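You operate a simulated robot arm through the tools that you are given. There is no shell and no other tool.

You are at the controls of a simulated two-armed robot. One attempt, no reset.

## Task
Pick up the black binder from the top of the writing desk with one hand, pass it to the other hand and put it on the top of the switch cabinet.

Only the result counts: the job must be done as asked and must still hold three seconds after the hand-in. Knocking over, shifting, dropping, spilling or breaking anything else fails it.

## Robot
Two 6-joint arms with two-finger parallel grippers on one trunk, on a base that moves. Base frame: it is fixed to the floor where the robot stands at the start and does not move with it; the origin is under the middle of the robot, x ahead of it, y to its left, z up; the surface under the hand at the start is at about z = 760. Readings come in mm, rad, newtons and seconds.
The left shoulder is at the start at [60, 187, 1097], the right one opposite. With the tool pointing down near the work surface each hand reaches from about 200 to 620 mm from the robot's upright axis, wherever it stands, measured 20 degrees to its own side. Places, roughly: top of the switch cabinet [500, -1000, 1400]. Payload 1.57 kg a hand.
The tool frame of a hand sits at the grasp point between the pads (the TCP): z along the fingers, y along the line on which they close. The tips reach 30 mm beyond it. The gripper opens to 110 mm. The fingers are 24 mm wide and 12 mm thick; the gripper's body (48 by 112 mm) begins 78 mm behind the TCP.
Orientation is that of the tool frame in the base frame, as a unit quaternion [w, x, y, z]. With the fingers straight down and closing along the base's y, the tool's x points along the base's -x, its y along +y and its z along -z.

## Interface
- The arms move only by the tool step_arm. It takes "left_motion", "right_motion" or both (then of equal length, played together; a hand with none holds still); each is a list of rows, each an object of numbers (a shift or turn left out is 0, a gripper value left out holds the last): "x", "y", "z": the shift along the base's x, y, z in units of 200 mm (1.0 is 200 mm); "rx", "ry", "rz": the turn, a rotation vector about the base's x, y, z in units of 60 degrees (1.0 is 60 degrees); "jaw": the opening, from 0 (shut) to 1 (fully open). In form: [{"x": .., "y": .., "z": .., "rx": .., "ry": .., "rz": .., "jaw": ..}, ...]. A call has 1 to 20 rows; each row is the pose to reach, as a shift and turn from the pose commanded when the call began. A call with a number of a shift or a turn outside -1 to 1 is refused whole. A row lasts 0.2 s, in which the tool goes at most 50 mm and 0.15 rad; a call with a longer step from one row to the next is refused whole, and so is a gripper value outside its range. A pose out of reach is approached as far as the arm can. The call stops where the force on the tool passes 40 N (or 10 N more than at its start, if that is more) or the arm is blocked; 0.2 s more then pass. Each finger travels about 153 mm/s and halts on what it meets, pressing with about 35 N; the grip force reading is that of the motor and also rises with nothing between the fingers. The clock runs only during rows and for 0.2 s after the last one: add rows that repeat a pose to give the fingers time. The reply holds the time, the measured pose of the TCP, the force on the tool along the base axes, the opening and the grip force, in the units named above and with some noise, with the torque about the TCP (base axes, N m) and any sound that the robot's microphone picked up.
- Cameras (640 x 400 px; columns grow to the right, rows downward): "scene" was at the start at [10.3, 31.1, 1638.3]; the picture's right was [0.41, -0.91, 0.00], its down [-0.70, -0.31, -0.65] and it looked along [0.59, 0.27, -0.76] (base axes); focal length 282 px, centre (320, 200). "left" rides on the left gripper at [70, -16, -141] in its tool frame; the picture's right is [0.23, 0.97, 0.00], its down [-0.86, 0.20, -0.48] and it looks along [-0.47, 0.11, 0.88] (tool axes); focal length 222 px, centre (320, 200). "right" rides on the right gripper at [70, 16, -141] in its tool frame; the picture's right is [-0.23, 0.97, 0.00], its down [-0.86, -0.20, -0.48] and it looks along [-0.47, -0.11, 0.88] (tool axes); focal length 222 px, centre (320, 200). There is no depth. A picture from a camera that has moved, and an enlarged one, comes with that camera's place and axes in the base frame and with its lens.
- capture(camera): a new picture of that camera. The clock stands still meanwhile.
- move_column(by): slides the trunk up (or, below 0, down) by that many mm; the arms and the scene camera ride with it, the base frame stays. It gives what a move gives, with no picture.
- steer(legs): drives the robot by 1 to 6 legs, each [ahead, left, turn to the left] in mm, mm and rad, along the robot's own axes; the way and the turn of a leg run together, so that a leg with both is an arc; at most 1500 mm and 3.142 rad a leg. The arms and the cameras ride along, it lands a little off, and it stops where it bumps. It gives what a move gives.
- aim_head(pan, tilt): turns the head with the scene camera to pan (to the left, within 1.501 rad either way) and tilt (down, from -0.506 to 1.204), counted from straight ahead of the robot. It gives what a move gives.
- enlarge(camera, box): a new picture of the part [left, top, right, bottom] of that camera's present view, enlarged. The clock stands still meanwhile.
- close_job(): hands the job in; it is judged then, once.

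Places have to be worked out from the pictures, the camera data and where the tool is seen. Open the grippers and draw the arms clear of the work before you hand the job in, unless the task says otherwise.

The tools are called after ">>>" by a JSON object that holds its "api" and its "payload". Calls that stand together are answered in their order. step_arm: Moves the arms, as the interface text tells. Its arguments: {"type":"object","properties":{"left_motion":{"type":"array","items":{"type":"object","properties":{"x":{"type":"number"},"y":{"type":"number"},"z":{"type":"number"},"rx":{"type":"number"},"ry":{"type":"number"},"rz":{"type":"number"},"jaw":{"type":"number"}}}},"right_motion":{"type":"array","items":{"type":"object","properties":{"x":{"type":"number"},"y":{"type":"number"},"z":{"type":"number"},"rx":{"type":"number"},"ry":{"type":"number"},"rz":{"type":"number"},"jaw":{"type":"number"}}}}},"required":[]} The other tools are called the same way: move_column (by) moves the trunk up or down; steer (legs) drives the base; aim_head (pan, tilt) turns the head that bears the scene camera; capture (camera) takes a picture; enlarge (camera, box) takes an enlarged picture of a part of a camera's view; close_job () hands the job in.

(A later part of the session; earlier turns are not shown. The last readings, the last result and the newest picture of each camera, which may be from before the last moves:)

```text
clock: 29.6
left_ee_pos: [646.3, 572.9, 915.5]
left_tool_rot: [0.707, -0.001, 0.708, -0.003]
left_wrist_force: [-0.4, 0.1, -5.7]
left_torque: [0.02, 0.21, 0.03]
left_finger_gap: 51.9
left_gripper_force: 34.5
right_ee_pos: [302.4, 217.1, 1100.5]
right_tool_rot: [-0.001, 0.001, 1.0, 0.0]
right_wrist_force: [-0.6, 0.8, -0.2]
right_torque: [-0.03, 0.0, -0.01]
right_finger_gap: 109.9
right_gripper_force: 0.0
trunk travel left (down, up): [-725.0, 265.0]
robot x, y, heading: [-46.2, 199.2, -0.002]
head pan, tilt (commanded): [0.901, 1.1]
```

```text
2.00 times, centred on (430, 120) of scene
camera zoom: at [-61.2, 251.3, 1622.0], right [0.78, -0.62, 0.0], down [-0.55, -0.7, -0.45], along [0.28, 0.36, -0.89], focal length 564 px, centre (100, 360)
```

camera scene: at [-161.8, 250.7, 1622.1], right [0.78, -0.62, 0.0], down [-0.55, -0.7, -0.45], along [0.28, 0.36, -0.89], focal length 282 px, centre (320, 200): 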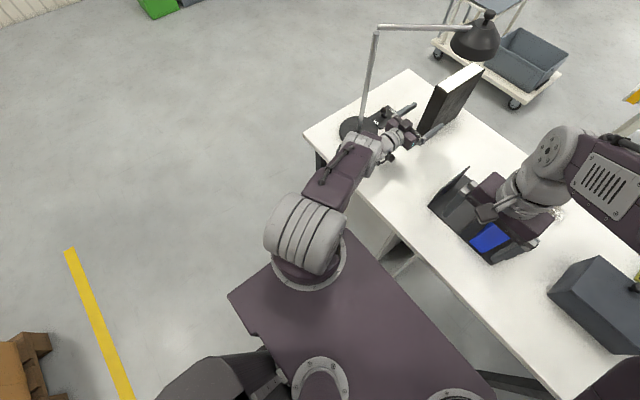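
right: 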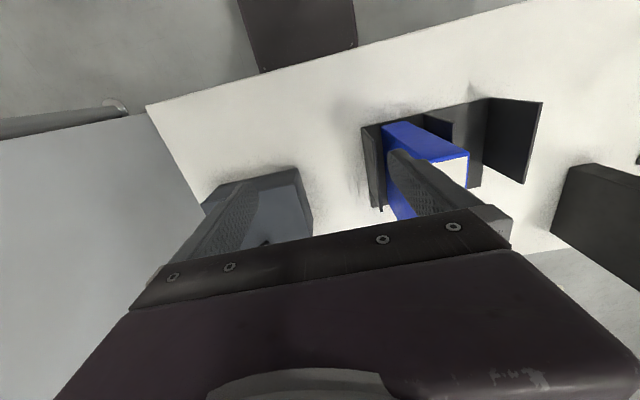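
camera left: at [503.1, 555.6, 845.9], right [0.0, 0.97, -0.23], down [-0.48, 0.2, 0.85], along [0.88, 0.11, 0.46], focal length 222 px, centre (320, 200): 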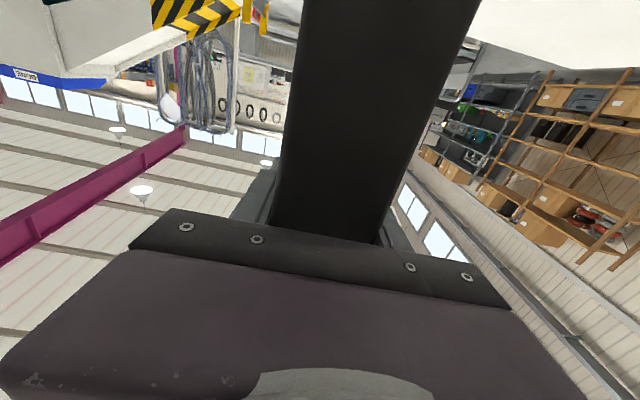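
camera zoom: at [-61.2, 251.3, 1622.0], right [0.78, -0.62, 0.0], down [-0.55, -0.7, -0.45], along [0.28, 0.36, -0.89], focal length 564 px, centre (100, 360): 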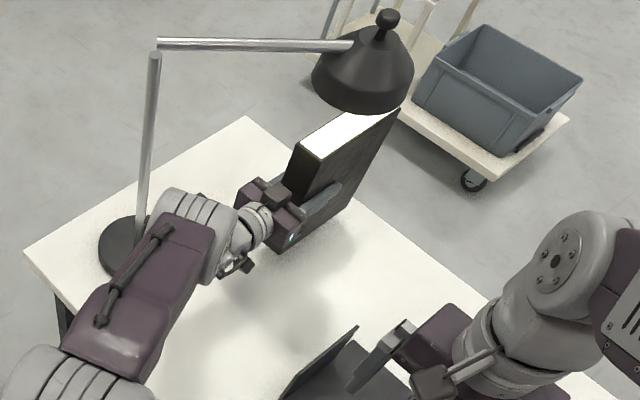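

The binder hangs level with ~5.7 N load and no sag. I back the base straight away from the desk by 450 mm to get free space for the hand-over.

>>> {"api": "steer", "payload": {"legs": [[-150, 0, 0], [-300, 0, 0]]}}

>>> {"api": "aim_head", "payload": {"pan": 0.3, "tilt": 0.8}}

>>> {"api": "capture", "payload": {"camera": "scene"}}

```text
clock: 32.7
left_ee_pos: [187.6, 571.5, 914.5]
left_tool_rot: [0.706, 0.0, 0.708, -0.003]
left_wrist_force: [0.2, 0.1, -6.0]
left_torque: [0.01, 0.2, 0.0]
left_finger_gap: 52.1
left_gripper_force: 35.0
right_ee_pos: [-155.0, 216.3, 1101.7]
right_tool_rot: [-0.001, 0.001, 1.0, -0.001]
right_wrist_force: [-0.4, 0.6, 0.3]
right_torque: [0.03, -0.01, 0.03]
right_finger_gap: 109.9
right_gripper_force: 0.0
trunk travel left (down, up): [-725.0, 265.0]
robot x, y, heading: [-501.3, 202.1, 0.0]
head pan, tilt (commanded): [0.901, 1.1]
```

```text
clock: 33.7
left_ee_pos: [186.9, 572.5, 915.3]
left_tool_rot: [0.706, -0.001, 0.708, -0.002]
left_wrist_force: [0.5, -0.6, -5.5]
left_torque: [0.02, 0.2, 0.0]
left_finger_gap: 52.2
left_gripper_force: 35.0
right_ee_pos: [-155.3, 216.1, 1101.1]
right_tool_rot: [-0.001, 0.001, 1.0, -0.001]
right_wrist_force: [-0.8, -0.4, 0.5]
right_torque: [0.02, 0.02, 0.05]
right_finger_gap: 109.9
right_gripper_force: 0.0
trunk travel left (down, up): [-725.0, 265.0]
robot x, y, heading: [-499.2, 199.1, -0.0]
head pan, tilt (commanded): [0.3, 0.799]
```

```text
taken
camera scene: at [-481.2, 225.8, 1643.7], right [0.3, -0.96, 0.0], down [-0.69, -0.21, -0.7], along [0.66, 0.21, -0.72], focal length 282 px, centre (320, 200)
```

scene: 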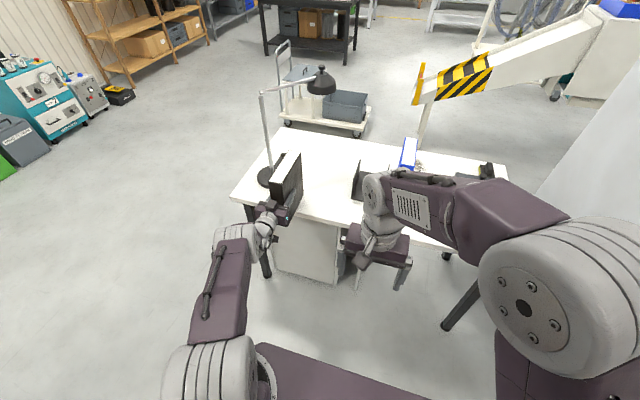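

The binder still overhangs the desk edge slightly, so I back off another 150 mm. Then I move the right hand up and to the right, out of the way of the left arm's coming swing.

>>> {"api": "steer", "payload": {"legs": [[-150, 0, 0]]}}

>>> {"api": "step_arm", "payload": {"right_motion": [{"y": -0.15, "z": 0.12}, {"y": -0.3, "z": 0.25}, {"y": -0.45, "z": 0.38}, {"y": -0.6, "z": 0.5}, {"y": -0.75, "z": 0.62}, {"y": -0.9, "z": 0.75}, {"y": -0.9, "z": 0.75}]}}

>>> {"api": "capture", "payload": {"camera": "scene"}}

```text
clock: 35.0
left_ee_pos: [38.7, 572.1, 914.4]
left_tool_rot: [0.706, 0.001, 0.708, -0.004]
left_wrist_force: [-0.4, 0.2, -6.0]
left_torque: [0.0, 0.22, -0.02]
left_finger_gap: 52.0
left_gripper_force: 35.4
right_ee_pos: [-304.1, 217.6, 1101.2]
right_tool_rot: [0.0, 0.0, 1.0, 0.0]
right_wrist_force: [-0.9, 0.1, -0.6]
right_torque: [-0.01, 0.06, 0.02]
right_finger_gap: 109.8
right_gripper_force: 0.0
trunk travel left (down, up): [-725.0, 265.0]
robot x, y, heading: [-647.9, 205.4, 0.001]
head pan, tilt (commanded): [0.3, 0.799]
```

```text
clock: 36.6
left_ee_pos: [37.8, 573.8, 915.1]
left_tool_rot: [0.706, 0.0, 0.708, -0.003]
left_wrist_force: [-0.6, -0.3, -5.2]
left_torque: [0.01, 0.24, 0.02]
left_finger_gap: 52.1
left_gripper_force: 34.8
right_ee_pos: [-305.7, 35.9, 1252.9]
right_tool_rot: [0.0, 0.001, 1.0, -0.001]
right_wrist_force: [-0.2, 0.1, 0.8]
right_torque: [-0.01, 0.0, 0.02]
right_finger_gap: 110.3
right_gripper_force: 0.0
trunk travel left (down, up): [-725.0, 265.0]
robot x, y, heading: [-646.5, 203.6, -0.0]
head pan, tilt (commanded): [0.3, 0.799]
```

```text
taken
camera scene: at [-630.9, 226.2, 1643.7], right [0.3, -0.96, 0.0], down [-0.69, -0.21, -0.7], along [0.67, 0.21, -0.72], focal length 282 px, centre (320, 200)
```

scene: 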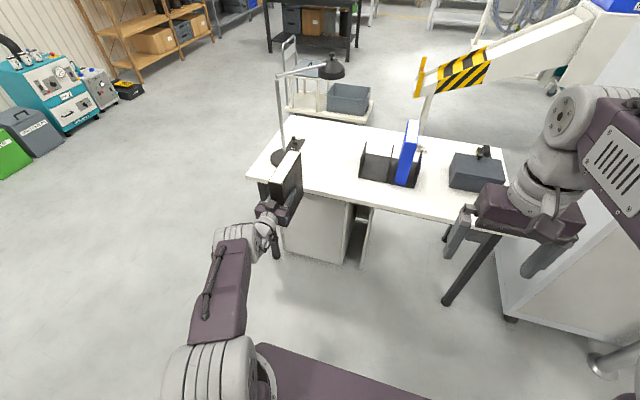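

Everything is clear. Before the hand-over I test with the empty right hand whether it can point forward at about 150 mm above shoulder height, as the cabinet placement will need.

>>> {"api": "step_arm", "payload": {"right_motion": [{"x": 0.11, "ry": -0.125}, {"x": 0.22, "ry": -0.25}, {"x": 0.34, "ry": -0.375}, {"x": 0.45, "ry": -0.5}, {"x": 0.56, "ry": -0.625}, {"x": 0.67, "ry": -0.75}, {"x": 0.78, "ry": -0.875}, {"x": 0.9, "ry": -1.0}, {"x": 0.9, "ry": -1.0}]}}

>>> {"api": "step_arm", "payload": {"right_motion": [{"x": 0.1, "ry": -0.1}, {"x": 0.2, "ry": -0.2}, {"x": 0.3, "ry": -0.3}, {"x": 0.4, "ry": -0.4}, {"x": 0.5, "ry": -0.5}, {"x": 0.5, "ry": -0.5}]}}

>>> {"api": "capture", "payload": {"camera": "scene"}}

```text
clock: 38.6
left_ee_pos: [36.6, 571.6, 916.8]
left_tool_rot: [0.706, -0.001, 0.708, -0.003]
left_wrist_force: [1.4, 0.3, -6.2]
left_torque: [-0.03, 0.21, 0.02]
left_finger_gap: 51.9
left_gripper_force: 35.1
right_ee_pos: [-132.1, 30.0, 1254.9]
right_tool_rot: [0.485, 0.008, 0.874, -0.013]
right_wrist_force: [0.0, 0.0, 0.2]
right_torque: [-0.04, 0.01, 0.04]
right_finger_gap: 109.9
right_gripper_force: 0.0
right hand out of reach, approached as far as the arm can: row 8, 9
trunk travel left (down, up): [-725.0, 265.0]
robot x, y, heading: [-649.2, 200.9, -0.003]
head pan, tilt (commanded): [0.3, 0.799]
```

```text
clock: 40.0
left_ee_pos: [36.9, 572.4, 916.1]
left_tool_rot: [0.707, 0.0, 0.708, -0.003]
left_wrist_force: [0.6, -0.1, -5.6]
left_torque: [-0.01, 0.2, -0.02]
left_finger_gap: 51.8
left_gripper_force: 34.8
right_ee_pos: [-41.3, 71.2, 1254.3]
right_tool_rot: [0.707, 0.019, 0.707, -0.003]
right_wrist_force: [0.9, 0.7, 0.2]
right_torque: [-0.04, 0.02, 0.01]
right_finger_gap: 110.0
right_gripper_force: 0.2
right hand out of reach, approached as far as the arm can: row 1, 2, 3, 4, 5, 6
trunk travel left (down, up): [-725.0, 265.0]
robot x, y, heading: [-651.8, 199.3, -0.002]
head pan, tilt (commanded): [0.3, 0.799]
```

```text
taken
camera scene: at [-632.1, 225.7, 1643.7], right [0.3, -0.96, 0.0], down [-0.69, -0.21, -0.7], along [0.67, 0.21, -0.72], focal length 282 px, centre (320, 200)
```

scene: 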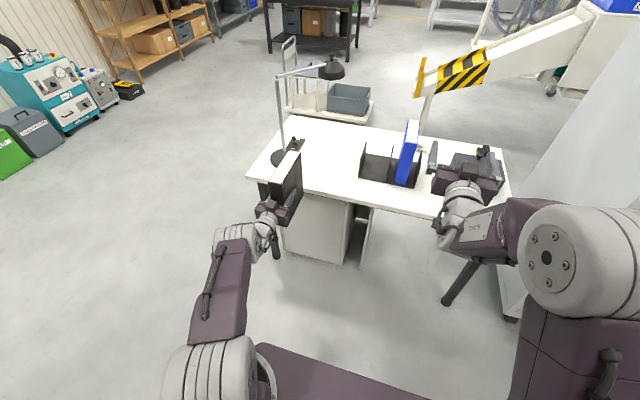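

The right hand does point forward at (−41, 71, 1254), though pushed ~40 mm sideways by a limit. I test whether 50 mm further out it can also hold the wanted line.

>>> {"api": "step_arm", "payload": {"right_motion": [{"x": 0.12, "y": -0.05}, {"x": 0.25, "y": -0.1}, {"x": 0.25, "y": -0.15}, {"x": 0.25, "y": -0.2}, {"x": 0.25, "y": -0.2}]}}

```text
clock: 41.2
left_ee_pos: [37.5, 572.7, 914.9]
left_tool_rot: [0.706, -0.001, 0.708, -0.003]
left_wrist_force: [0.6, 0.2, -5.4]
left_torque: [0.0, 0.2, -0.01]
left_finger_gap: 52.0
left_gripper_force: 34.7
right_ee_pos: [0.4, 79.3, 1249.4]
right_tool_rot: [0.705, 0.008, 0.709, -0.008]
right_wrist_force: [0.4, 1.1, 0.3]
right_torque: [-0.01, 0.01, -0.02]
right_finger_gap: 109.9
right_gripper_force: 0.1
right hand out of reach, approached as far as the arm can: row 1, 2, 3, 4, 5
trunk travel left (down, up): [-725.0, 265.0]
robot x, y, heading: [-646.6, 203.5, 0.002]
head pan, tilt (commanded): [0.3, 0.799]
```

The right arm resists a fully level hand, but a hand pitched about 30° from straight-down is within its easy range; I'll take the binder by its top edge that way and also place it so. First I bring the right hand back, up and to pitch 30° so the left arm can swing in.

>>> {"api": "step_arm", "payload": {"right_motion": [{"x": -0.1, "y": 0.0, "z": 0.04, "ry": 0.12}, {"x": -0.21, "y": -0.0, "z": 0.08, "ry": 0.24}, {"x": -0.32, "y": -0.05, "z": 0.12, "ry": 0.36}, {"x": -0.43, "y": -0.1, "z": 0.16, "ry": 0.48}, {"x": -0.54, "y": -0.15, "z": 0.2, "ry": 0.6}, {"x": -0.65, "y": -0.2, "z": 0.24, "ry": 0.72}, {"x": -0.76, "y": -0.25, "z": 0.28, "ry": 0.84}, {"x": -0.86, "y": -0.3, "z": 0.32, "ry": 0.93}, {"x": -0.95, "y": -0.35, "z": 0.35, "ry": 1.0}, {"x": -0.95, "y": -0.35, "z": 0.35, "ry": 1.0}]}}

>>> {"api": "capture", "payload": {"camera": "scene"}}

```text
clock: 43.5
left_ee_pos: [37.7, 572.6, 913.8]
left_tool_rot: [0.706, -0.001, 0.708, -0.003]
left_wrist_force: [0.1, 0.4, -6.5]
left_torque: [0.08, 0.18, 0.03]
left_finger_gap: 52.1
left_gripper_force: 35.3
right_ee_pos: [-190.9, 9.7, 1319.3]
right_tool_rot: [0.258, 0.001, 0.966, 0.0]
right_wrist_force: [-0.4, -0.4, 0.2]
right_torque: [0.01, -0.02, 0.0]
right_finger_gap: 110.4
right_gripper_force: 0.1
right hand out of reach, approached as far as the arm can: row 4, 5
trunk travel left (down, up): [-725.0, 265.0]
robot x, y, heading: [-648.1, 203.4, 0.001]
head pan, tilt (commanded): [0.3, 0.799]
```

```text
taken
camera scene: at [-630.6, 226.2, 1643.7], right [0.3, -0.96, 0.0], down [-0.69, -0.21, -0.7], along [0.67, 0.21, -0.72], focal length 282 px, centre (320, 200)
```

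scene: 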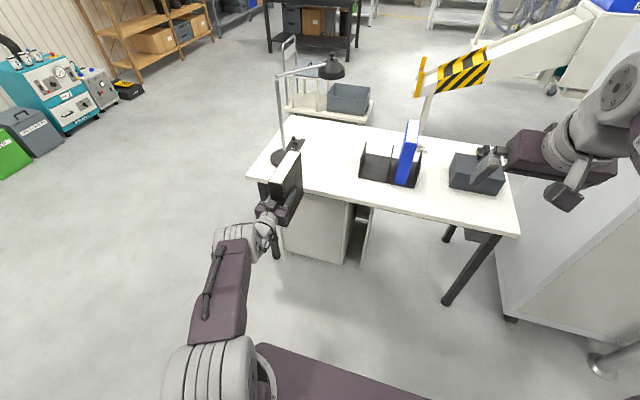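

The right hand now holds a 30°-pitched pose at shoulder-relative height +222, which is what the cabinet needs. Now I start swinging the left arm with the binder toward the front-right around its shoulder, in parts.

>>> {"api": "step_arm", "payload": {"left_motion": [{"x": 0.0245, "y": -0.191, "z": 0.015, "rz": -0.0667}, {"x": 0.04, "y": -0.38, "z": 0.03, "rz": -0.1333}, {"x": 0.042, "y": -0.569, "z": 0.045, "rz": -0.2}, {"x": 0.034, "y": -0.756, "z": 0.06, "rz": -0.2667}, {"x": 0.014, "y": -0.94, "z": 0.075, "rz": -0.3333}, {"x": 0.014, "y": -0.94, "z": 0.075, "rz": -0.3333}]}}

>>> {"api": "capture", "payload": {"camera": "scene"}}

```text
clock: 44.9
left_ee_pos: [41.0, 385.9, 929.1]
left_tool_rot: [0.696, 0.122, 0.697, -0.125]
left_wrist_force: [-0.4, 0.1, -6.0]
left_torque: [0.08, 0.17, 0.02]
left_finger_gap: 51.9
left_gripper_force: 35.2
right_ee_pos: [-190.0, 9.7, 1319.7]
right_tool_rot: [0.258, 0.0, 0.966, 0.0]
right_wrist_force: [0.2, -0.1, -0.2]
right_torque: [-0.02, 0.0, 0.02]
right_finger_gap: 110.0
right_gripper_force: 0.0
trunk travel left (down, up): [-725.0, 265.0]
robot x, y, heading: [-647.4, 199.6, 0.0]
head pan, tilt (commanded): [0.3, 0.799]
```

```text
taken
camera scene: at [-631.3, 226.0, 1643.7], right [0.3, -0.96, 0.0], down [-0.69, -0.21, -0.7], along [0.67, 0.21, -0.72], focal length 282 px, centre (320, 200)
```

scene: 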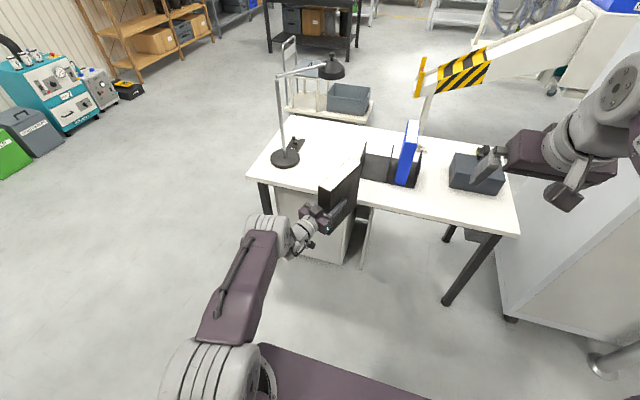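

The swing works and the binder stays level. I continue the swing to −40° and then to −60°.

>>> {"api": "step_arm", "payload": {"left_motion": [{"x": -0.0305, "y": -0.1825, "z": 0.015, "rz": -0.0667}, {"x": -0.0715, "y": -0.362, "z": 0.03, "rz": -0.1333}, {"x": -0.1225, "y": -0.5375, "z": 0.045, "rz": -0.2}, {"x": -0.1845, "y": -0.708, "z": 0.06, "rz": -0.2667}, {"x": -0.2555, "y": -0.8735, "z": 0.075, "rz": -0.3333}, {"x": -0.2555, "y": -0.8735, "z": 0.075, "rz": -0.3333}]}}

>>> {"api": "capture", "payload": {"camera": "scene"}}

```text
clock: 46.2
left_ee_pos: [-12.2, 207.1, 946.2]
left_tool_rot: [0.663, 0.242, 0.665, -0.244]
left_wrist_force: [-0.3, -0.3, -6.0]
left_torque: [0.13, 0.18, 0.03]
left_finger_gap: 51.8
left_gripper_force: 34.7
right_ee_pos: [-189.8, 9.7, 1319.2]
right_tool_rot: [0.258, 0.0, 0.966, 0.0]
right_wrist_force: [0.8, 0.1, -0.3]
right_torque: [0.03, 0.0, 0.04]
right_finger_gap: 110.0
right_gripper_force: 0.1
trunk travel left (down, up): [-725.0, 265.0]
robot x, y, heading: [-649.8, 205.2, 0.003]
head pan, tilt (commanded): [0.3, 0.799]
```

```text
taken
camera scene: at [-631.1, 225.6, 1643.7], right [0.3, -0.96, 0.0], down [-0.69, -0.21, -0.7], along [0.67, 0.21, -0.72], focal length 282 px, centre (320, 200)
```

scene: 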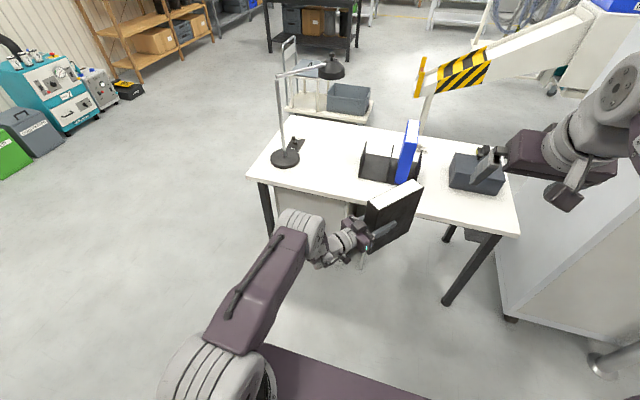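

Still level and steady. I continue to −60°.

>>> {"api": "step_arm", "payload": {"left_motion": [{"x": -0.08, "y": -0.16, "z": 0.015, "rz": -0.0667}, {"x": -0.17, "y": -0.313, "z": 0.03, "rz": -0.1333}, {"x": -0.2685, "y": -0.46, "z": 0.045, "rz": -0.2}, {"x": -0.374, "y": -0.6, "z": 0.06, "rz": -0.2667}, {"x": -0.4875, "y": -0.7315, "z": 0.075, "rz": -0.3333}, {"x": -0.4875, "y": -0.7315, "z": 0.075, "rz": -0.3333}]}}

>>> {"api": "aim_head", "payload": {"pan": -0.1, "tilt": 0.95}}

>>> {"api": "capture", "payload": {"camera": "scene"}}

>>> {"api": "capture", "payload": {"camera": "right"}}

```text
clock: 47.6
left_ee_pos: [-108.8, 60.8, 962.1]
left_tool_rot: [0.611, 0.354, 0.613, -0.356]
left_wrist_force: [-0.2, 0.5, -4.5]
left_torque: [0.17, 0.14, 0.0]
left_finger_gap: 52.0
left_gripper_force: 34.9
right_ee_pos: [-190.6, 9.3, 1320.7]
right_tool_rot: [0.258, 0.0, 0.966, -0.001]
right_wrist_force: [0.4, 0.8, 0.4]
right_torque: [-0.05, -0.02, 0.01]
right_finger_gap: 110.1
right_gripper_force: 0.2
trunk travel left (down, up): [-725.0, 265.0]
robot x, y, heading: [-647.7, 200.3, 0.002]
head pan, tilt (commanded): [0.3, 0.799]
```

```text
clock: 48.5
left_ee_pos: [-107.5, 61.8, 961.8]
left_tool_rot: [0.61, 0.354, 0.613, -0.356]
left_wrist_force: [0.0, 0.9, -5.7]
left_torque: [0.16, 0.14, 0.01]
left_finger_gap: 51.9
left_gripper_force: 35.2
right_ee_pos: [-190.1, 8.9, 1319.3]
right_tool_rot: [0.259, 0.0, 0.966, 0.0]
right_wrist_force: [0.0, -0.3, 0.8]
right_torque: [0.0, 0.04, 0.0]
right_finger_gap: 109.8
right_gripper_force: 0.0
trunk travel left (down, up): [-725.0, 265.0]
robot x, y, heading: [-650.9, 200.4, 0.0]
head pan, tilt (commanded): [-0.099, 0.949]
```

```text
taken
camera scene: at [-636.3, 193.6, 1632.2], right [-0.1, -1.0, 0.0], down [-0.81, 0.08, -0.58], along [0.58, -0.06, -0.81], focal length 282 px, centre (320, 200)
```

scene: 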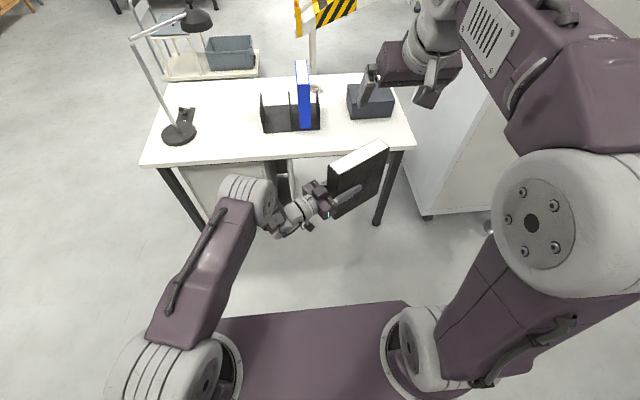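

```text
taken
camera right: at [-321.7, 25.9, 1408.1], right [0.2, 0.97, 0.11], down [0.5, -0.2, 0.84], along [0.84, -0.11, -0.53], focal length 222 px, centre (320, 200)
```

right: 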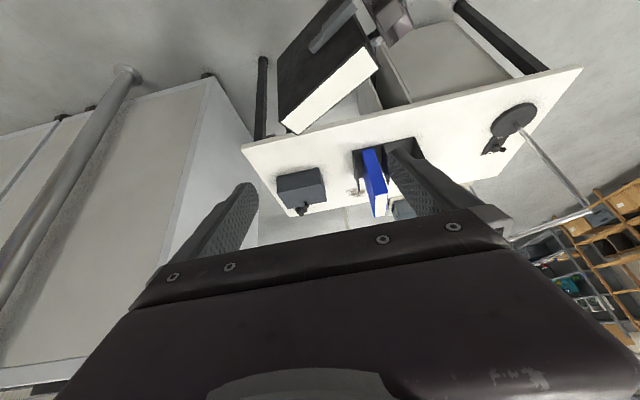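

The left hand now holds the binder at (−108, 61, 962), yawed −60°. I zoom to measure the binder's actual corners for the right-hand grasp.

>>> {"api": "enlarge", "payload": {"camera": "scene", "box": [260, 110, 420, 240]}}

>>> {"api": "enlarge", "payload": {"camera": "right", "box": [240, 0, 420, 140]}}

```text
3.08 times, centred on (340, 175) of scene
camera zoom: at [-636.3, 193.6, 1632.2], right [-0.1, -1.0, 0.0], down [-0.81, 0.08, -0.58], along [0.58, -0.06, -0.81], focal length 868 px, centre (258, 277)
```

zoom: 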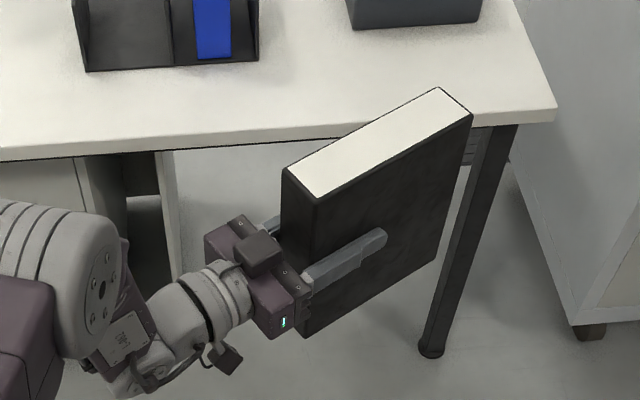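

```text
2.86 times, centred on (330, 70) of right
camera zoom: at [-321.7, 25.9, 1408.1], right [0.2, 0.97, 0.11], down [0.5, -0.2, 0.84], along [0.84, -0.11, -0.53], focal length 635 px, centre (291, 571)
```

zoom: 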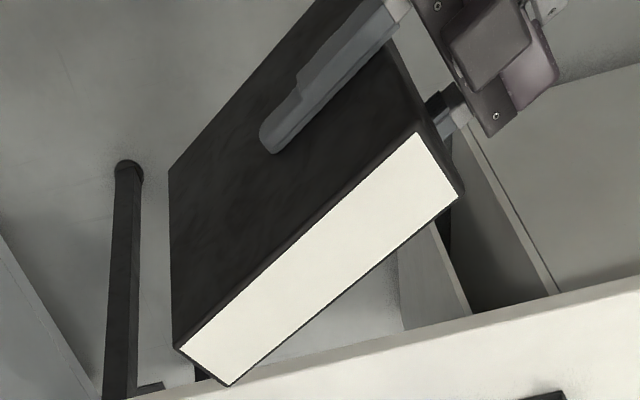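

Both cameras agree: binder top corners at about (−111,119), (−150,95), (−58,−64), (−20,−40), top z≈1059, yaw −60°. I turn the right hand to yaw −60° and bring it above the top edge at a safe height.

>>> {"api": "step_arm", "payload": {"right_motion": [{"x": 0.05, "y": 0.04, "z": -0.05, "rz": -0.125, "jaw": 1}, {"x": 0.1, "y": 0.08, "z": -0.12, "rz": -0.25}, {"x": 0.15, "y": 0.12, "z": -0.2, "rz": -0.375}, {"x": 0.2, "y": 0.16, "z": -0.28, "rz": -0.5}, {"x": 0.26, "y": 0.2, "z": -0.36, "rz": -0.625}, {"x": 0.31, "y": 0.24, "z": -0.44, "rz": -0.75}, {"x": 0.36, "y": 0.27, "z": -0.52, "rz": -0.875}, {"x": 0.41, "y": 0.3, "z": -0.6, "rz": -1.0}, {"x": 0.41, "y": 0.3, "z": -0.6, "rz": -1.0}]}}

>>> {"api": "capture", "payload": {"camera": "scene"}}

>>> {"api": "capture", "payload": {"camera": "right"}}

```text
clock: 50.5
left_ee_pos: [-109.2, 59.6, 962.1]
left_tool_rot: [0.612, 0.354, 0.612, -0.354]
left_wrist_force: [0.3, -0.3, -4.7]
left_torque: [0.14, 0.13, 0.02]
left_finger_gap: 51.7
left_gripper_force: 35.0
right_ee_pos: [-107.7, 68.7, 1200.1]
right_tool_rot: [0.224, 0.483, 0.836, -0.13]
right_wrist_force: [-0.1, 0.3, 0.3]
right_torque: [0.0, -0.03, 0.04]
right_finger_gap: 110.1
right_gripper_force: 0.0
trunk travel left (down, up): [-725.0, 265.0]
robot x, y, heading: [-649.5, 201.5, 0.003]
head pan, tilt (commanded): [-0.099, 0.949]
```

```text
taken
camera scene: at [-637.2, 193.3, 1632.2], right [-0.1, -0.99, 0.0], down [-0.81, 0.08, -0.58], along [0.58, -0.06, -0.81], focal length 282 px, centre (320, 200)
```

scene: 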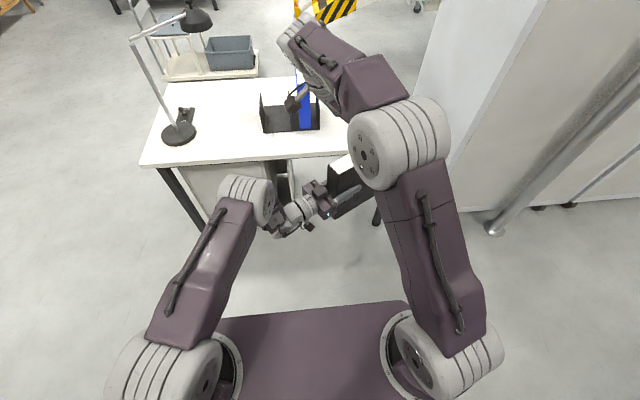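

```text
taken
camera right: at [-159.9, 190.8, 1288.5], right [0.94, 0.31, 0.11], down [0.08, -0.53, 0.84], along [0.33, -0.78, -0.53], focal length 222 px, centre (320, 200)
```

right: 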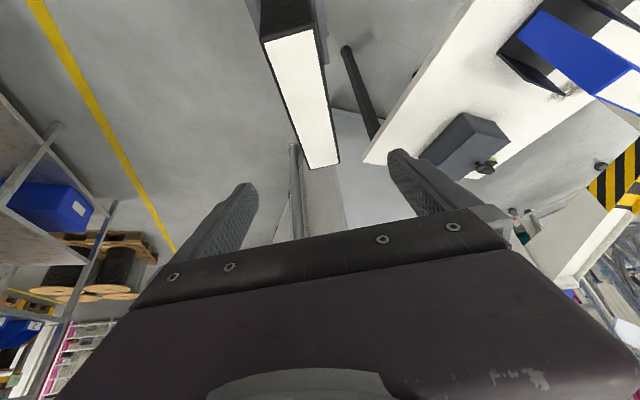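

The right hand is oriented correctly and the top edge runs between its fingers. I lower to the pre-grasp point about 110 mm back along the approach line.

>>> {"api": "step_arm", "payload": {"right_motion": [{"x": -0.005, "z": -0.15}, {"x": -0.012, "z": -0.3}, {"x": -0.0185, "y": -0.0025, "z": -0.4535}, {"x": -0.0185, "y": -0.0025, "z": -0.4535}]}}

>>> {"api": "capture", "payload": {"camera": "right"}}

>>> {"api": "enlarge", "payload": {"camera": "scene", "box": [240, 20, 440, 260]}}

>>> {"api": "capture", "payload": {"camera": "left"}}

```text
clock: 51.5
left_ee_pos: [-108.8, 61.7, 961.7]
left_tool_rot: [0.61, 0.353, 0.614, -0.356]
left_wrist_force: [0.0, 0.4, -5.4]
left_torque: [0.14, 0.11, 0.01]
left_finger_gap: 51.9
left_gripper_force: 35.0
right_ee_pos: [-112.5, 69.2, 1107.7]
right_tool_rot: [0.224, 0.483, 0.837, -0.129]
right_wrist_force: [-0.1, 0.1, 0.2]
right_torque: [-0.04, 0.04, -0.03]
right_finger_gap: 110.1
right_gripper_force: 0.0
trunk travel left (down, up): [-725.0, 265.0]
robot x, y, heading: [-648.7, 200.1, 0.003]
head pan, tilt (commanded): [-0.099, 0.949]
```

```text
taken
camera right: at [-163.8, 191.2, 1195.8], right [0.94, 0.32, 0.11], down [0.08, -0.53, 0.84], along [0.33, -0.78, -0.53], focal length 222 px, centre (320, 200)
```

right: 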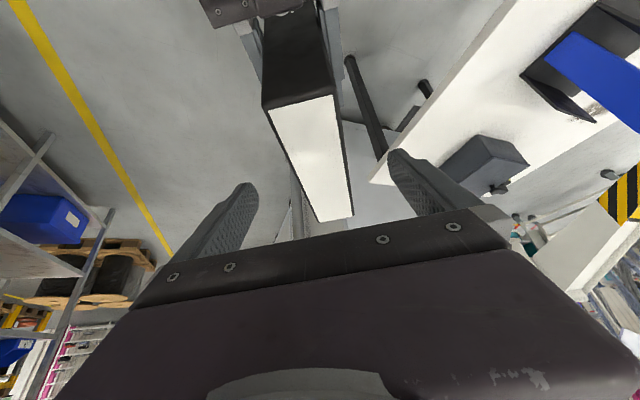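

```text
1.67 times, centred on (340, 140) of scene
camera zoom: at [-636.4, 193.6, 1632.2], right [-0.1, -0.99, 0.0], down [-0.81, 0.08, -0.58], along [0.58, -0.06, -0.81], focal length 470 px, centre (287, 300)
```

zoom: 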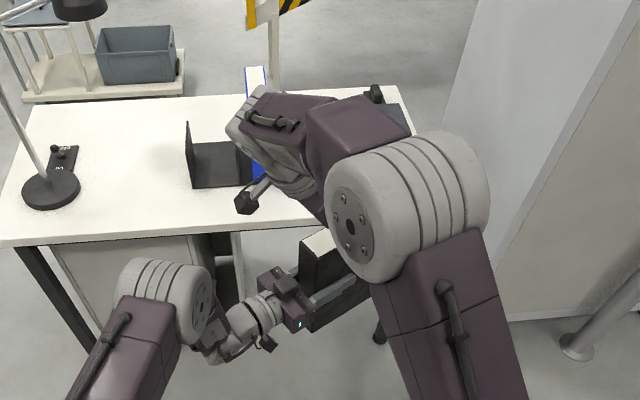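

```text
taken
camera left: at [-193.5, 174.6, 892.8], right [0.84, 0.48, -0.23], down [-0.06, 0.52, 0.86], along [0.53, -0.71, 0.46], focal length 222 px, centre (320, 200)
```

left: 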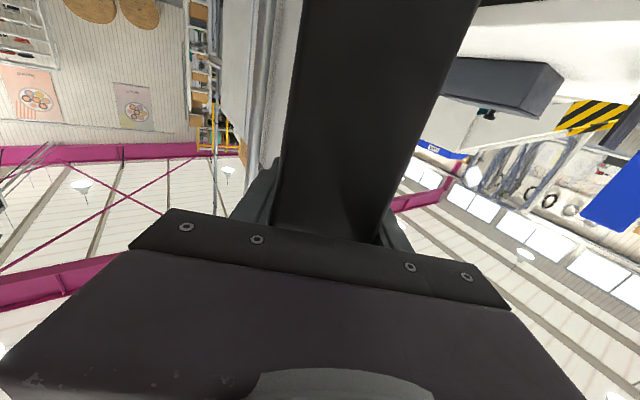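

The right-camera view confirms the binder's centre line passes midway between the right fingers, top z≈1059. I slide the right hand down along its approach line to about 46 mm below the top edge, 98 mm from the spine.

>>> {"api": "step_arm", "payload": {"right_motion": [{"x": 0.024, "y": -0.041, "z": -0.079}, {"x": 0.047, "y": -0.082, "z": -0.158}, {"x": 0.071, "y": -0.123, "z": -0.237}, {"x": 0.094, "y": -0.164, "z": -0.316}, {"x": 0.118, "y": -0.205, "z": -0.395}, {"x": 0.141, "y": -0.2465, "z": -0.4735}, {"x": 0.141, "y": -0.2465, "z": -0.4735}]}}

>>> {"api": "capture", "payload": {"camera": "right"}}

>>> {"api": "enlarge", "payload": {"camera": "scene", "box": [240, 60, 440, 260]}}

```text
clock: 53.1
left_ee_pos: [-108.1, 61.5, 962.7]
left_tool_rot: [0.611, 0.354, 0.612, -0.355]
left_wrist_force: [-0.9, 0.0, -5.8]
left_torque: [0.19, 0.08, 0.0]
left_finger_gap: 51.9
left_gripper_force: 34.9
right_ee_pos: [-83.6, 18.7, 1014.1]
right_tool_rot: [0.224, 0.483, 0.837, -0.13]
right_wrist_force: [-0.1, 0.1, -0.7]
right_torque: [-0.04, -0.02, -0.03]
right_finger_gap: 109.9
right_gripper_force: 0.1
trunk travel left (down, up): [-725.0, 265.0]
robot x, y, heading: [-650.2, 203.7, -0.001]
head pan, tilt (commanded): [-0.099, 0.949]
```

```text
taken
camera right: at [-135.4, 141.1, 1102.2], right [0.94, 0.32, 0.11], down [0.08, -0.53, 0.84], along [0.33, -0.78, -0.53], focal length 222 px, centre (320, 200)
```

right: 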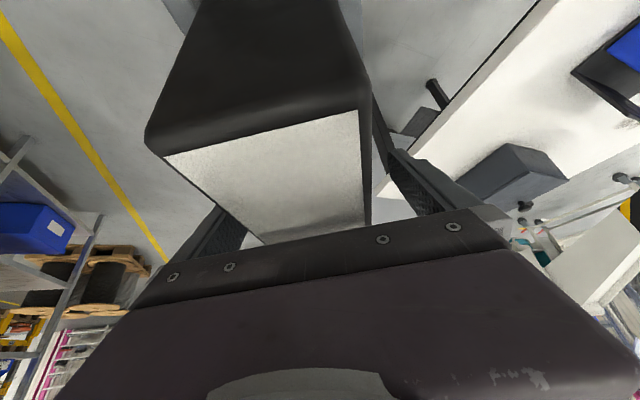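

```text
2.00 times, centred on (340, 160) of scene
camera zoom: at [-636.5, 193.9, 1632.2], right [-0.1, -0.99, 0.0], down [-0.81, 0.08, -0.58], along [0.58, -0.06, -0.81], focal length 564 px, centre (280, 280)
```

zoom: 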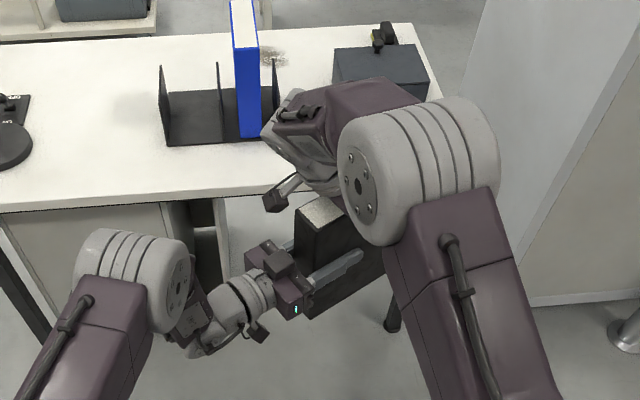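

The right fingers straddle the binder with no contact force. I close the right gripper.

>>> {"api": "step_arm", "payload": {"right_motion": [{"jaw": 0.55}, {"jaw": 0.45}, {"jaw": 0.3}, {"jaw": 0.0}, {"jaw": 0.0}, {"jaw": 0.0}, {"jaw": 0.0}]}}

>>> {"api": "capture", "payload": {"camera": "right"}}

```text
clock: 54.7
left_ee_pos: [-108.3, 60.4, 961.8]
left_tool_rot: [0.611, 0.354, 0.613, -0.355]
left_wrist_force: [-4.9, 0.8, -4.4]
left_torque: [0.49, -1.08, 0.86]
left_finger_gap: 52.0
left_gripper_force: 35.4
right_ee_pos: [-84.5, 18.7, 1013.3]
right_tool_rot: [0.225, 0.483, 0.836, -0.13]
right_wrist_force: [4.1, -0.5, 0.6]
right_torque: [-0.37, 0.93, -1.05]
right_finger_gap: 52.1
right_gripper_force: 35.0
trunk travel left (down, up): [-725.0, 265.0]
robot x, y, heading: [-646.6, 204.4, 0.004]
head pan, tilt (commanded): [-0.099, 0.949]
```

```text
taken
camera right: at [-135.3, 141.0, 1102.3], right [0.94, 0.32, 0.11], down [0.08, -0.53, 0.84], along [0.33, -0.78, -0.53], focal length 222 px, centre (320, 200)
```

right: 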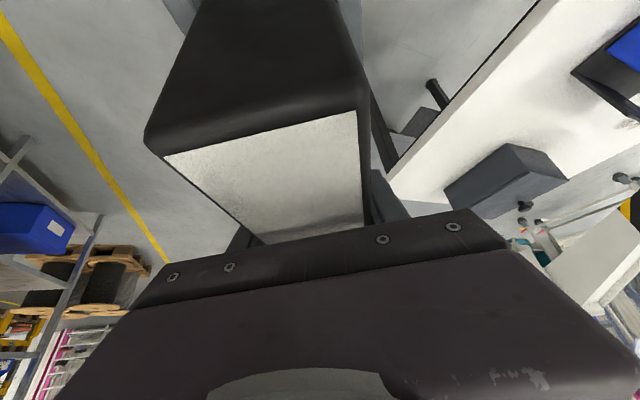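

The right hand has a firm grip (52.1 mm, 35 N). I open the left gripper and check that the right hand carries the load.

>>> {"api": "step_arm", "payload": {"left_motion": [{"jaw": 0.6}, {"jaw": 1.0}, {"jaw": 1.0}, {"jaw": 1.0}]}}

>>> {"api": "capture", "payload": {"camera": "left"}}

```text
clock: 55.7
left_ee_pos: [-107.6, 61.3, 962.4]
left_tool_rot: [0.61, 0.353, 0.613, -0.356]
left_wrist_force: [-0.2, -0.5, 1.0]
left_torque: [0.0, -0.01, 0.0]
left_finger_gap: 109.9
left_gripper_force: 0.0
right_ee_pos: [-82.7, 17.7, 1013.4]
right_tool_rot: [0.224, 0.483, 0.837, -0.129]
right_wrist_force: [0.9, 0.3, -0.5]
right_torque: [-0.02, -0.03, 0.02]
right_finger_gap: 51.9
right_gripper_force: 35.3
trunk travel left (down, up): [-725.0, 265.0]
robot x, y, heading: [-651.7, 202.5, 0.0]
head pan, tilt (commanded): [-0.099, 0.949]
```

```text
taken
camera left: at [-193.4, 174.6, 892.8], right [0.84, 0.48, -0.23], down [-0.06, 0.52, 0.85], along [0.53, -0.71, 0.46], focal length 222 px, centre (320, 200)
```

left: 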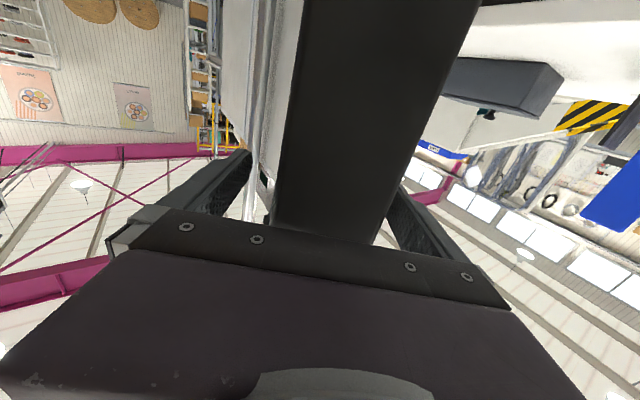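

The left hand is free, but the right force reading doesn't yet show the weight. I hold for a moment and look before moving.

>>> {"api": "step_arm", "payload": {"right_motion": [{"jaw": 0.0}, {"jaw": 0.0}]}}

>>> {"api": "enlarge", "payload": {"camera": "scene", "box": [240, 60, 440, 260]}}

>>> {"api": "capture", "payload": {"camera": "right"}}

```text
clock: 56.3
left_ee_pos: [-108.4, 61.1, 962.2]
left_tool_rot: [0.611, 0.352, 0.614, -0.355]
left_wrist_force: [-0.1, 0.5, 0.4]
left_torque: [-0.01, -0.01, 0.0]
left_finger_gap: 109.9
left_gripper_force: 0.0
right_ee_pos: [-84.9, 18.0, 1012.6]
right_tool_rot: [0.223, 0.483, 0.837, -0.13]
right_wrist_force: [-0.7, 0.8, -0.4]
right_torque: [-0.07, -0.02, -0.02]
right_finger_gap: 52.0
right_gripper_force: 34.9
trunk travel left (down, up): [-725.0, 265.0]
robot x, y, heading: [-649.1, 202.1, -0.004]
head pan, tilt (commanded): [-0.099, 0.949]
```

```text
2.00 times, centred on (340, 160) of scene
camera zoom: at [-636.2, 193.6, 1632.2], right [-0.1, -0.99, 0.0], down [-0.81, 0.08, -0.58], along [0.58, -0.06, -0.81], focal length 564 px, centre (280, 280)
```

zoom: 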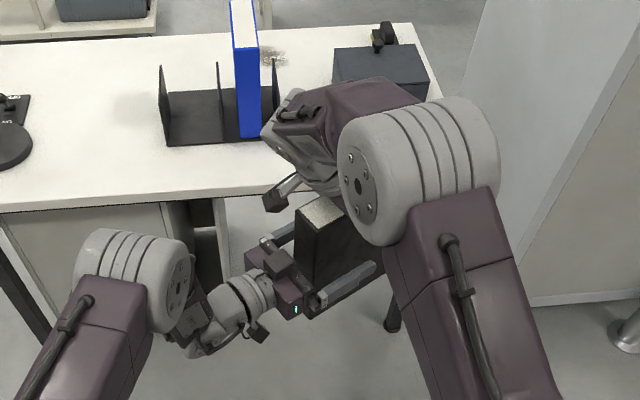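

```text
taken
camera right: at [-135.3, 141.1, 1102.2], right [0.94, 0.32, 0.11], down [0.08, -0.53, 0.84], along [0.33, -0.78, -0.53], focal length 222 px, centre (320, 200)
```

right: 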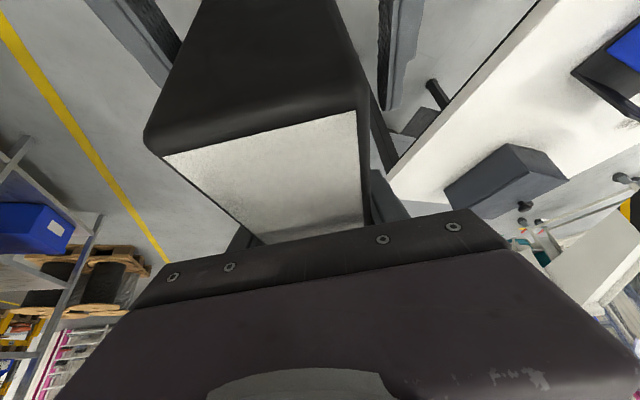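

The binder has not moved in the right grip, so the right hand has it. The left arm can't fold straight back, so I separate vertically: right hand up 70 mm, left hand down 100 mm, so the left fingers slide out below the binder.

>>> {"api": "step_arm", "payload": {"left_motion": [{"z": -0.05}, {"z": -0.12}, {"z": -0.22}, {"z": -0.32}, {"z": -0.42}, {"z": -0.5}, {"z": -0.5}], "right_motion": [{"z": 0.03}, {"z": 0.08}, {"z": 0.15}, {"z": 0.22}, {"z": 0.29}, {"z": 0.35}, {"z": 0.35}]}}

>>> {"api": "capture", "payload": {"camera": "scene"}}

>>> {"api": "capture", "payload": {"camera": "left"}}

>>> {"api": "capture", "payload": {"camera": "right"}}

```text
clock: 57.9
left_ee_pos: [-109.1, 60.9, 861.0]
left_tool_rot: [0.611, 0.353, 0.613, -0.356]
left_wrist_force: [0.1, -0.3, 0.4]
left_torque: [0.0, -0.01, -0.03]
left_finger_gap: 110.1
left_gripper_force: 0.0
right_ee_pos: [-83.4, 21.3, 1083.0]
right_tool_rot: [0.224, 0.484, 0.836, -0.13]
right_wrist_force: [-0.7, 0.8, -5.4]
right_torque: [-0.05, -0.06, -0.03]
right_finger_gap: 51.7
right_gripper_force: 35.0
trunk travel left (down, up): [-725.0, 265.0]
robot x, y, heading: [-652.5, 198.4, 0.003]
head pan, tilt (commanded): [-0.099, 0.949]
```

```text
taken
camera scene: at [-636.1, 193.6, 1632.2], right [-0.1, -0.99, 0.0], down [-0.81, 0.08, -0.58], along [0.58, -0.06, -0.81], focal length 282 px, centre (320, 200)
```

scene: 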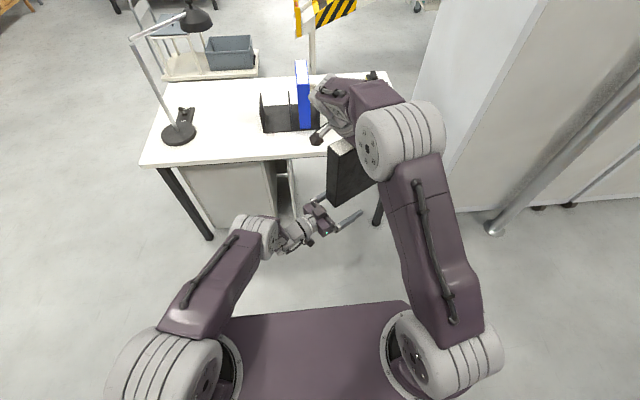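

```text
taken
camera left: at [-194.6, 176.2, 791.4], right [0.84, 0.48, -0.23], down [-0.06, 0.52, 0.85], along [0.53, -0.71, 0.46], focal length 222 px, centre (320, 200)
```

left: 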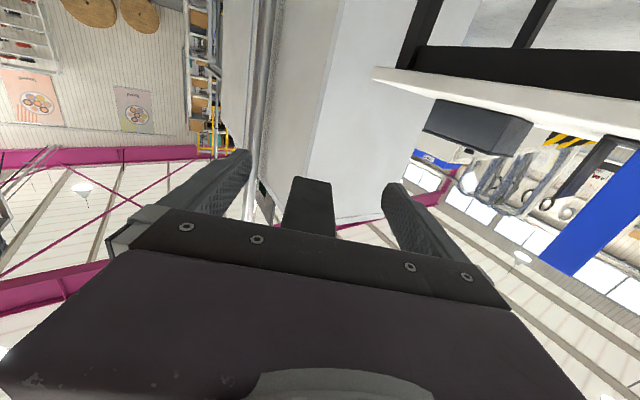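

```text
taken
camera right: at [-134.8, 143.1, 1172.3], right [0.94, 0.32, 0.11], down [0.08, -0.53, 0.84], along [0.33, -0.78, -0.53], focal length 222 px, centre (320, 200)
```

right: 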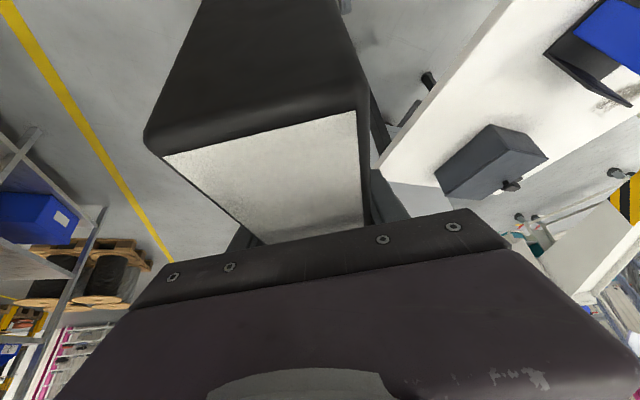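

The right hand now shows the 5.4 N load and the left hand is clear below the binder. I swing the left arm back to its own side, a bit lower, away from the binder.

>>> {"api": "step_arm", "payload": {"left_motion": [{"z": -0.1}, {"x": 0.1135, "y": 0.1315, "z": -0.15, "rz": 0.0667}, {"x": 0.219, "y": 0.2715, "z": -0.15, "rz": 0.1333}, {"x": 0.3175, "y": 0.4185, "z": -0.15, "rz": 0.2}, {"x": 0.4075, "y": 0.572, "z": -0.15, "rz": 0.2667}, {"x": 0.4875, "y": 0.7315, "z": -0.15, "rz": 0.3333}, {"x": 0.4875, "y": 0.7315, "z": -0.15, "rz": 0.3333}]}}

>>> {"api": "capture", "payload": {"camera": "scene"}}

```text
clock: 59.5
left_ee_pos: [-11.4, 208.5, 830.7]
left_tool_rot: [0.663, 0.241, 0.666, -0.244]
left_wrist_force: [-0.8, -0.1, 0.6]
left_torque: [-0.01, 0.0, 0.0]
left_finger_gap: 109.8
left_gripper_force: 0.1
right_ee_pos: [-83.8, 20.3, 1083.1]
right_tool_rot: [0.224, 0.484, 0.836, -0.13]
right_wrist_force: [-0.3, -0.3, -6.2]
right_torque: [-0.04, -0.02, 0.03]
right_finger_gap: 52.0
right_gripper_force: 35.1
trunk travel left (down, up): [-725.0, 265.0]
robot x, y, heading: [-654.8, 202.2, 0.001]
head pan, tilt (commanded): [-0.099, 0.949]
```

```text
taken
camera scene: at [-636.2, 193.3, 1632.2], right [-0.1, -0.99, 0.0], down [-0.81, 0.08, -0.58], along [0.58, -0.06, -0.81], focal length 282 px, centre (320, 200)
```

scene: 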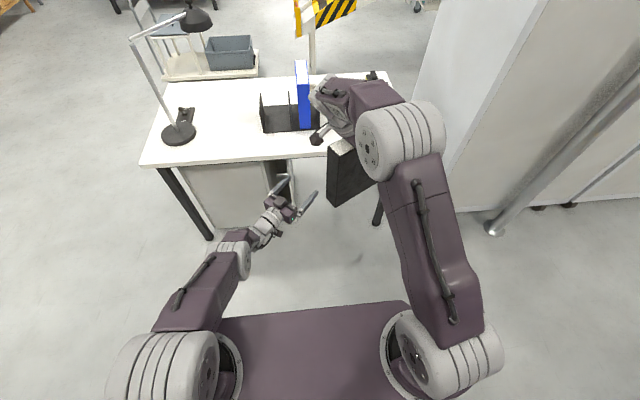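

Clear of the binder. I continue swinging the left arm to its side while raising it slightly.

>>> {"api": "step_arm", "payload": {"left_motion": [{"x": 0.071, "y": 0.1655, "z": 0.06, "rz": 0.0667}, {"x": 0.133, "y": 0.336, "z": 0.12, "rz": 0.1333}, {"x": 0.184, "y": 0.5115, "z": 0.18, "rz": 0.2}, {"x": 0.225, "y": 0.691, "z": 0.24, "rz": 0.2667}, {"x": 0.2555, "y": 0.8735, "z": 0.3, "rz": 0.3333}, {"x": 0.2555, "y": 0.8735, "z": 0.3, "rz": 0.3333}]}}

>>> {"api": "step_arm", "payload": {"left_motion": [{"x": 0.02, "y": 0.184, "z": 0.03, "rz": 0.0667}, {"x": 0.028, "y": 0.371, "z": 0.06, "rz": 0.1333}, {"x": 0.026, "y": 0.56, "z": 0.09, "rz": 0.2}, {"x": 0.01, "y": 0.75, "z": 0.12, "rz": 0.2667}, {"x": -0.014, "y": 0.94, "z": 0.15, "rz": 0.3333}, {"x": -0.014, "y": 0.94, "z": 0.15, "rz": 0.3333}]}}

>>> {"api": "capture", "payload": {"camera": "scene"}}

```text
clock: 60.9
left_ee_pos: [41.0, 384.8, 892.4]
left_tool_rot: [0.695, 0.123, 0.697, -0.124]
left_wrist_force: [-0.1, 0.4, -0.8]
left_torque: [-0.01, 0.02, 0.0]
left_finger_gap: 110.0
left_gripper_force: 0.2
right_ee_pos: [-83.8, 20.5, 1083.3]
right_tool_rot: [0.223, 0.483, 0.837, -0.129]
right_wrist_force: [0.0, 0.2, -5.2]
right_torque: [-0.06, -0.04, -0.02]
right_finger_gap: 51.7
right_gripper_force: 35.1
trunk travel left (down, up): [-725.0, 265.0]
robot x, y, heading: [-650.1, 203.6, 0.002]
head pan, tilt (commanded): [-0.099, 0.949]
```

```text
clock: 62.3
left_ee_pos: [36.4, 572.0, 921.4]
left_tool_rot: [0.707, 0.0, 0.708, -0.002]
left_wrist_force: [0.7, 0.6, 0.6]
left_torque: [-0.04, 0.0, -0.02]
left_finger_gap: 110.0
left_gripper_force: 0.0
right_ee_pos: [-84.0, 20.7, 1083.7]
right_tool_rot: [0.223, 0.483, 0.836, -0.13]
right_wrist_force: [-0.2, -0.5, -4.8]
right_torque: [-0.03, -0.04, 0.02]
right_finger_gap: 51.9
right_gripper_force: 35.3
trunk travel left (down, up): [-725.0, 265.0]
robot x, y, heading: [-649.7, 202.5, 0.002]
head pan, tilt (commanded): [-0.099, 0.949]
```

```text
taken
camera scene: at [-636.0, 193.3, 1632.2], right [-0.1, -0.99, 0.0], down [-0.81, 0.08, -0.58], along [0.58, -0.06, -0.81], focal length 282 px, centre (320, 200)
```

scene: 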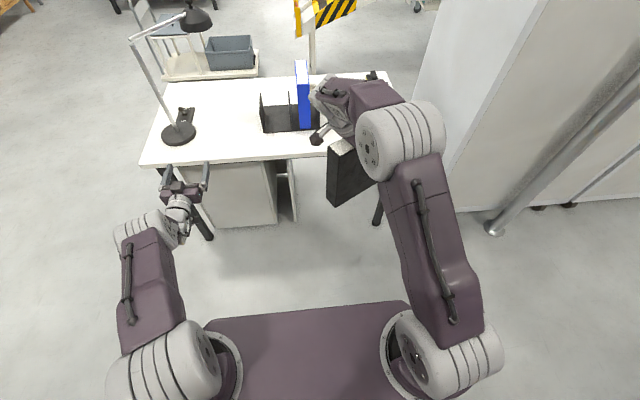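

Left arm is on its side. I fold it back to a tool-down stow posture near the body.

>>> {"api": "step_arm", "payload": {"left_motion": [{"x": -0.1, "z": 0.06, "ry": 0.11}, {"x": -0.2, "z": 0.12, "ry": 0.22}, {"x": -0.3, "z": 0.18, "ry": 0.33}, {"x": -0.4, "z": 0.24, "ry": 0.45}, {"x": -0.5, "z": 0.3, "ry": 0.56}, {"x": -0.6, "z": 0.36, "ry": 0.67}, {"x": -0.7, "z": 0.42, "ry": 0.78}, {"x": -0.8, "z": 0.46, "ry": 0.89}, {"x": -0.9, "z": 0.5, "ry": 1.0}, {"x": -0.9, "z": 0.5, "ry": 1.0}]}}

>>> {"api": "step_arm", "payload": {"left_motion": [{"x": -0.15, "z": 0.06, "ry": 0.1}, {"x": -0.3, "z": 0.12, "ry": 0.2}, {"x": -0.45, "z": 0.18, "ry": 0.3}, {"x": -0.6, "z": 0.24, "ry": 0.4}, {"x": -0.7, "z": 0.3, "ry": 0.5}, {"x": -0.7, "z": 0.3, "ry": 0.5}]}}

>>> {"api": "capture", "payload": {"camera": "scene"}}

```text
clock: 64.5
left_ee_pos: [-142.2, 573.0, 1019.5]
left_tool_rot: [0.258, -0.002, 0.966, -0.002]
left_wrist_force: [-0.5, 0.1, 0.3]
left_torque: [0.02, 0.02, 0.02]
left_finger_gap: 110.0
left_gripper_force: 0.0
right_ee_pos: [-84.4, 21.5, 1084.4]
right_tool_rot: [0.223, 0.483, 0.837, -0.13]
right_wrist_force: [0.0, 0.4, -5.0]
right_torque: [-0.06, -0.05, -0.02]
right_finger_gap: 52.0
right_gripper_force: 35.2
trunk travel left (down, up): [-725.0, 265.0]
robot x, y, heading: [-651.3, 203.4, -0.001]
head pan, tilt (commanded): [-0.099, 0.949]
```

```text
clock: 65.9
left_ee_pos: [-282.6, 570.5, 1079.4]
left_tool_rot: [-0.001, -0.002, 1.0, -0.003]
left_wrist_force: [0.3, -1.0, 0.2]
left_torque: [0.01, -0.04, -0.02]
left_finger_gap: 109.9
left_gripper_force: 0.1
right_ee_pos: [-83.9, 21.7, 1083.3]
right_tool_rot: [0.223, 0.483, 0.837, -0.129]
right_wrist_force: [0.2, 0.0, -4.8]
right_torque: [-0.03, -0.04, -0.01]
right_finger_gap: 52.0
right_gripper_force: 34.9
trunk travel left (down, up): [-725.0, 265.0]
robot x, y, heading: [-651.1, 200.6, 0.003]
head pan, tilt (commanded): [-0.099, 0.949]
```

```text
taken
camera scene: at [-636.0, 193.9, 1632.2], right [-0.1, -0.99, 0.0], down [-0.81, 0.08, -0.58], along [0.58, -0.06, -0.81], focal length 282 px, centre (320, 200)
```

scene: 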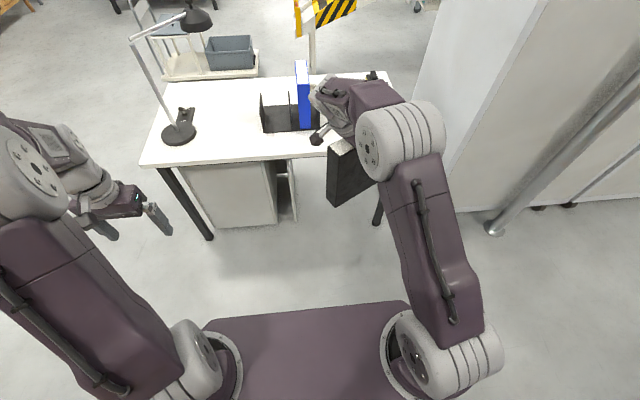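

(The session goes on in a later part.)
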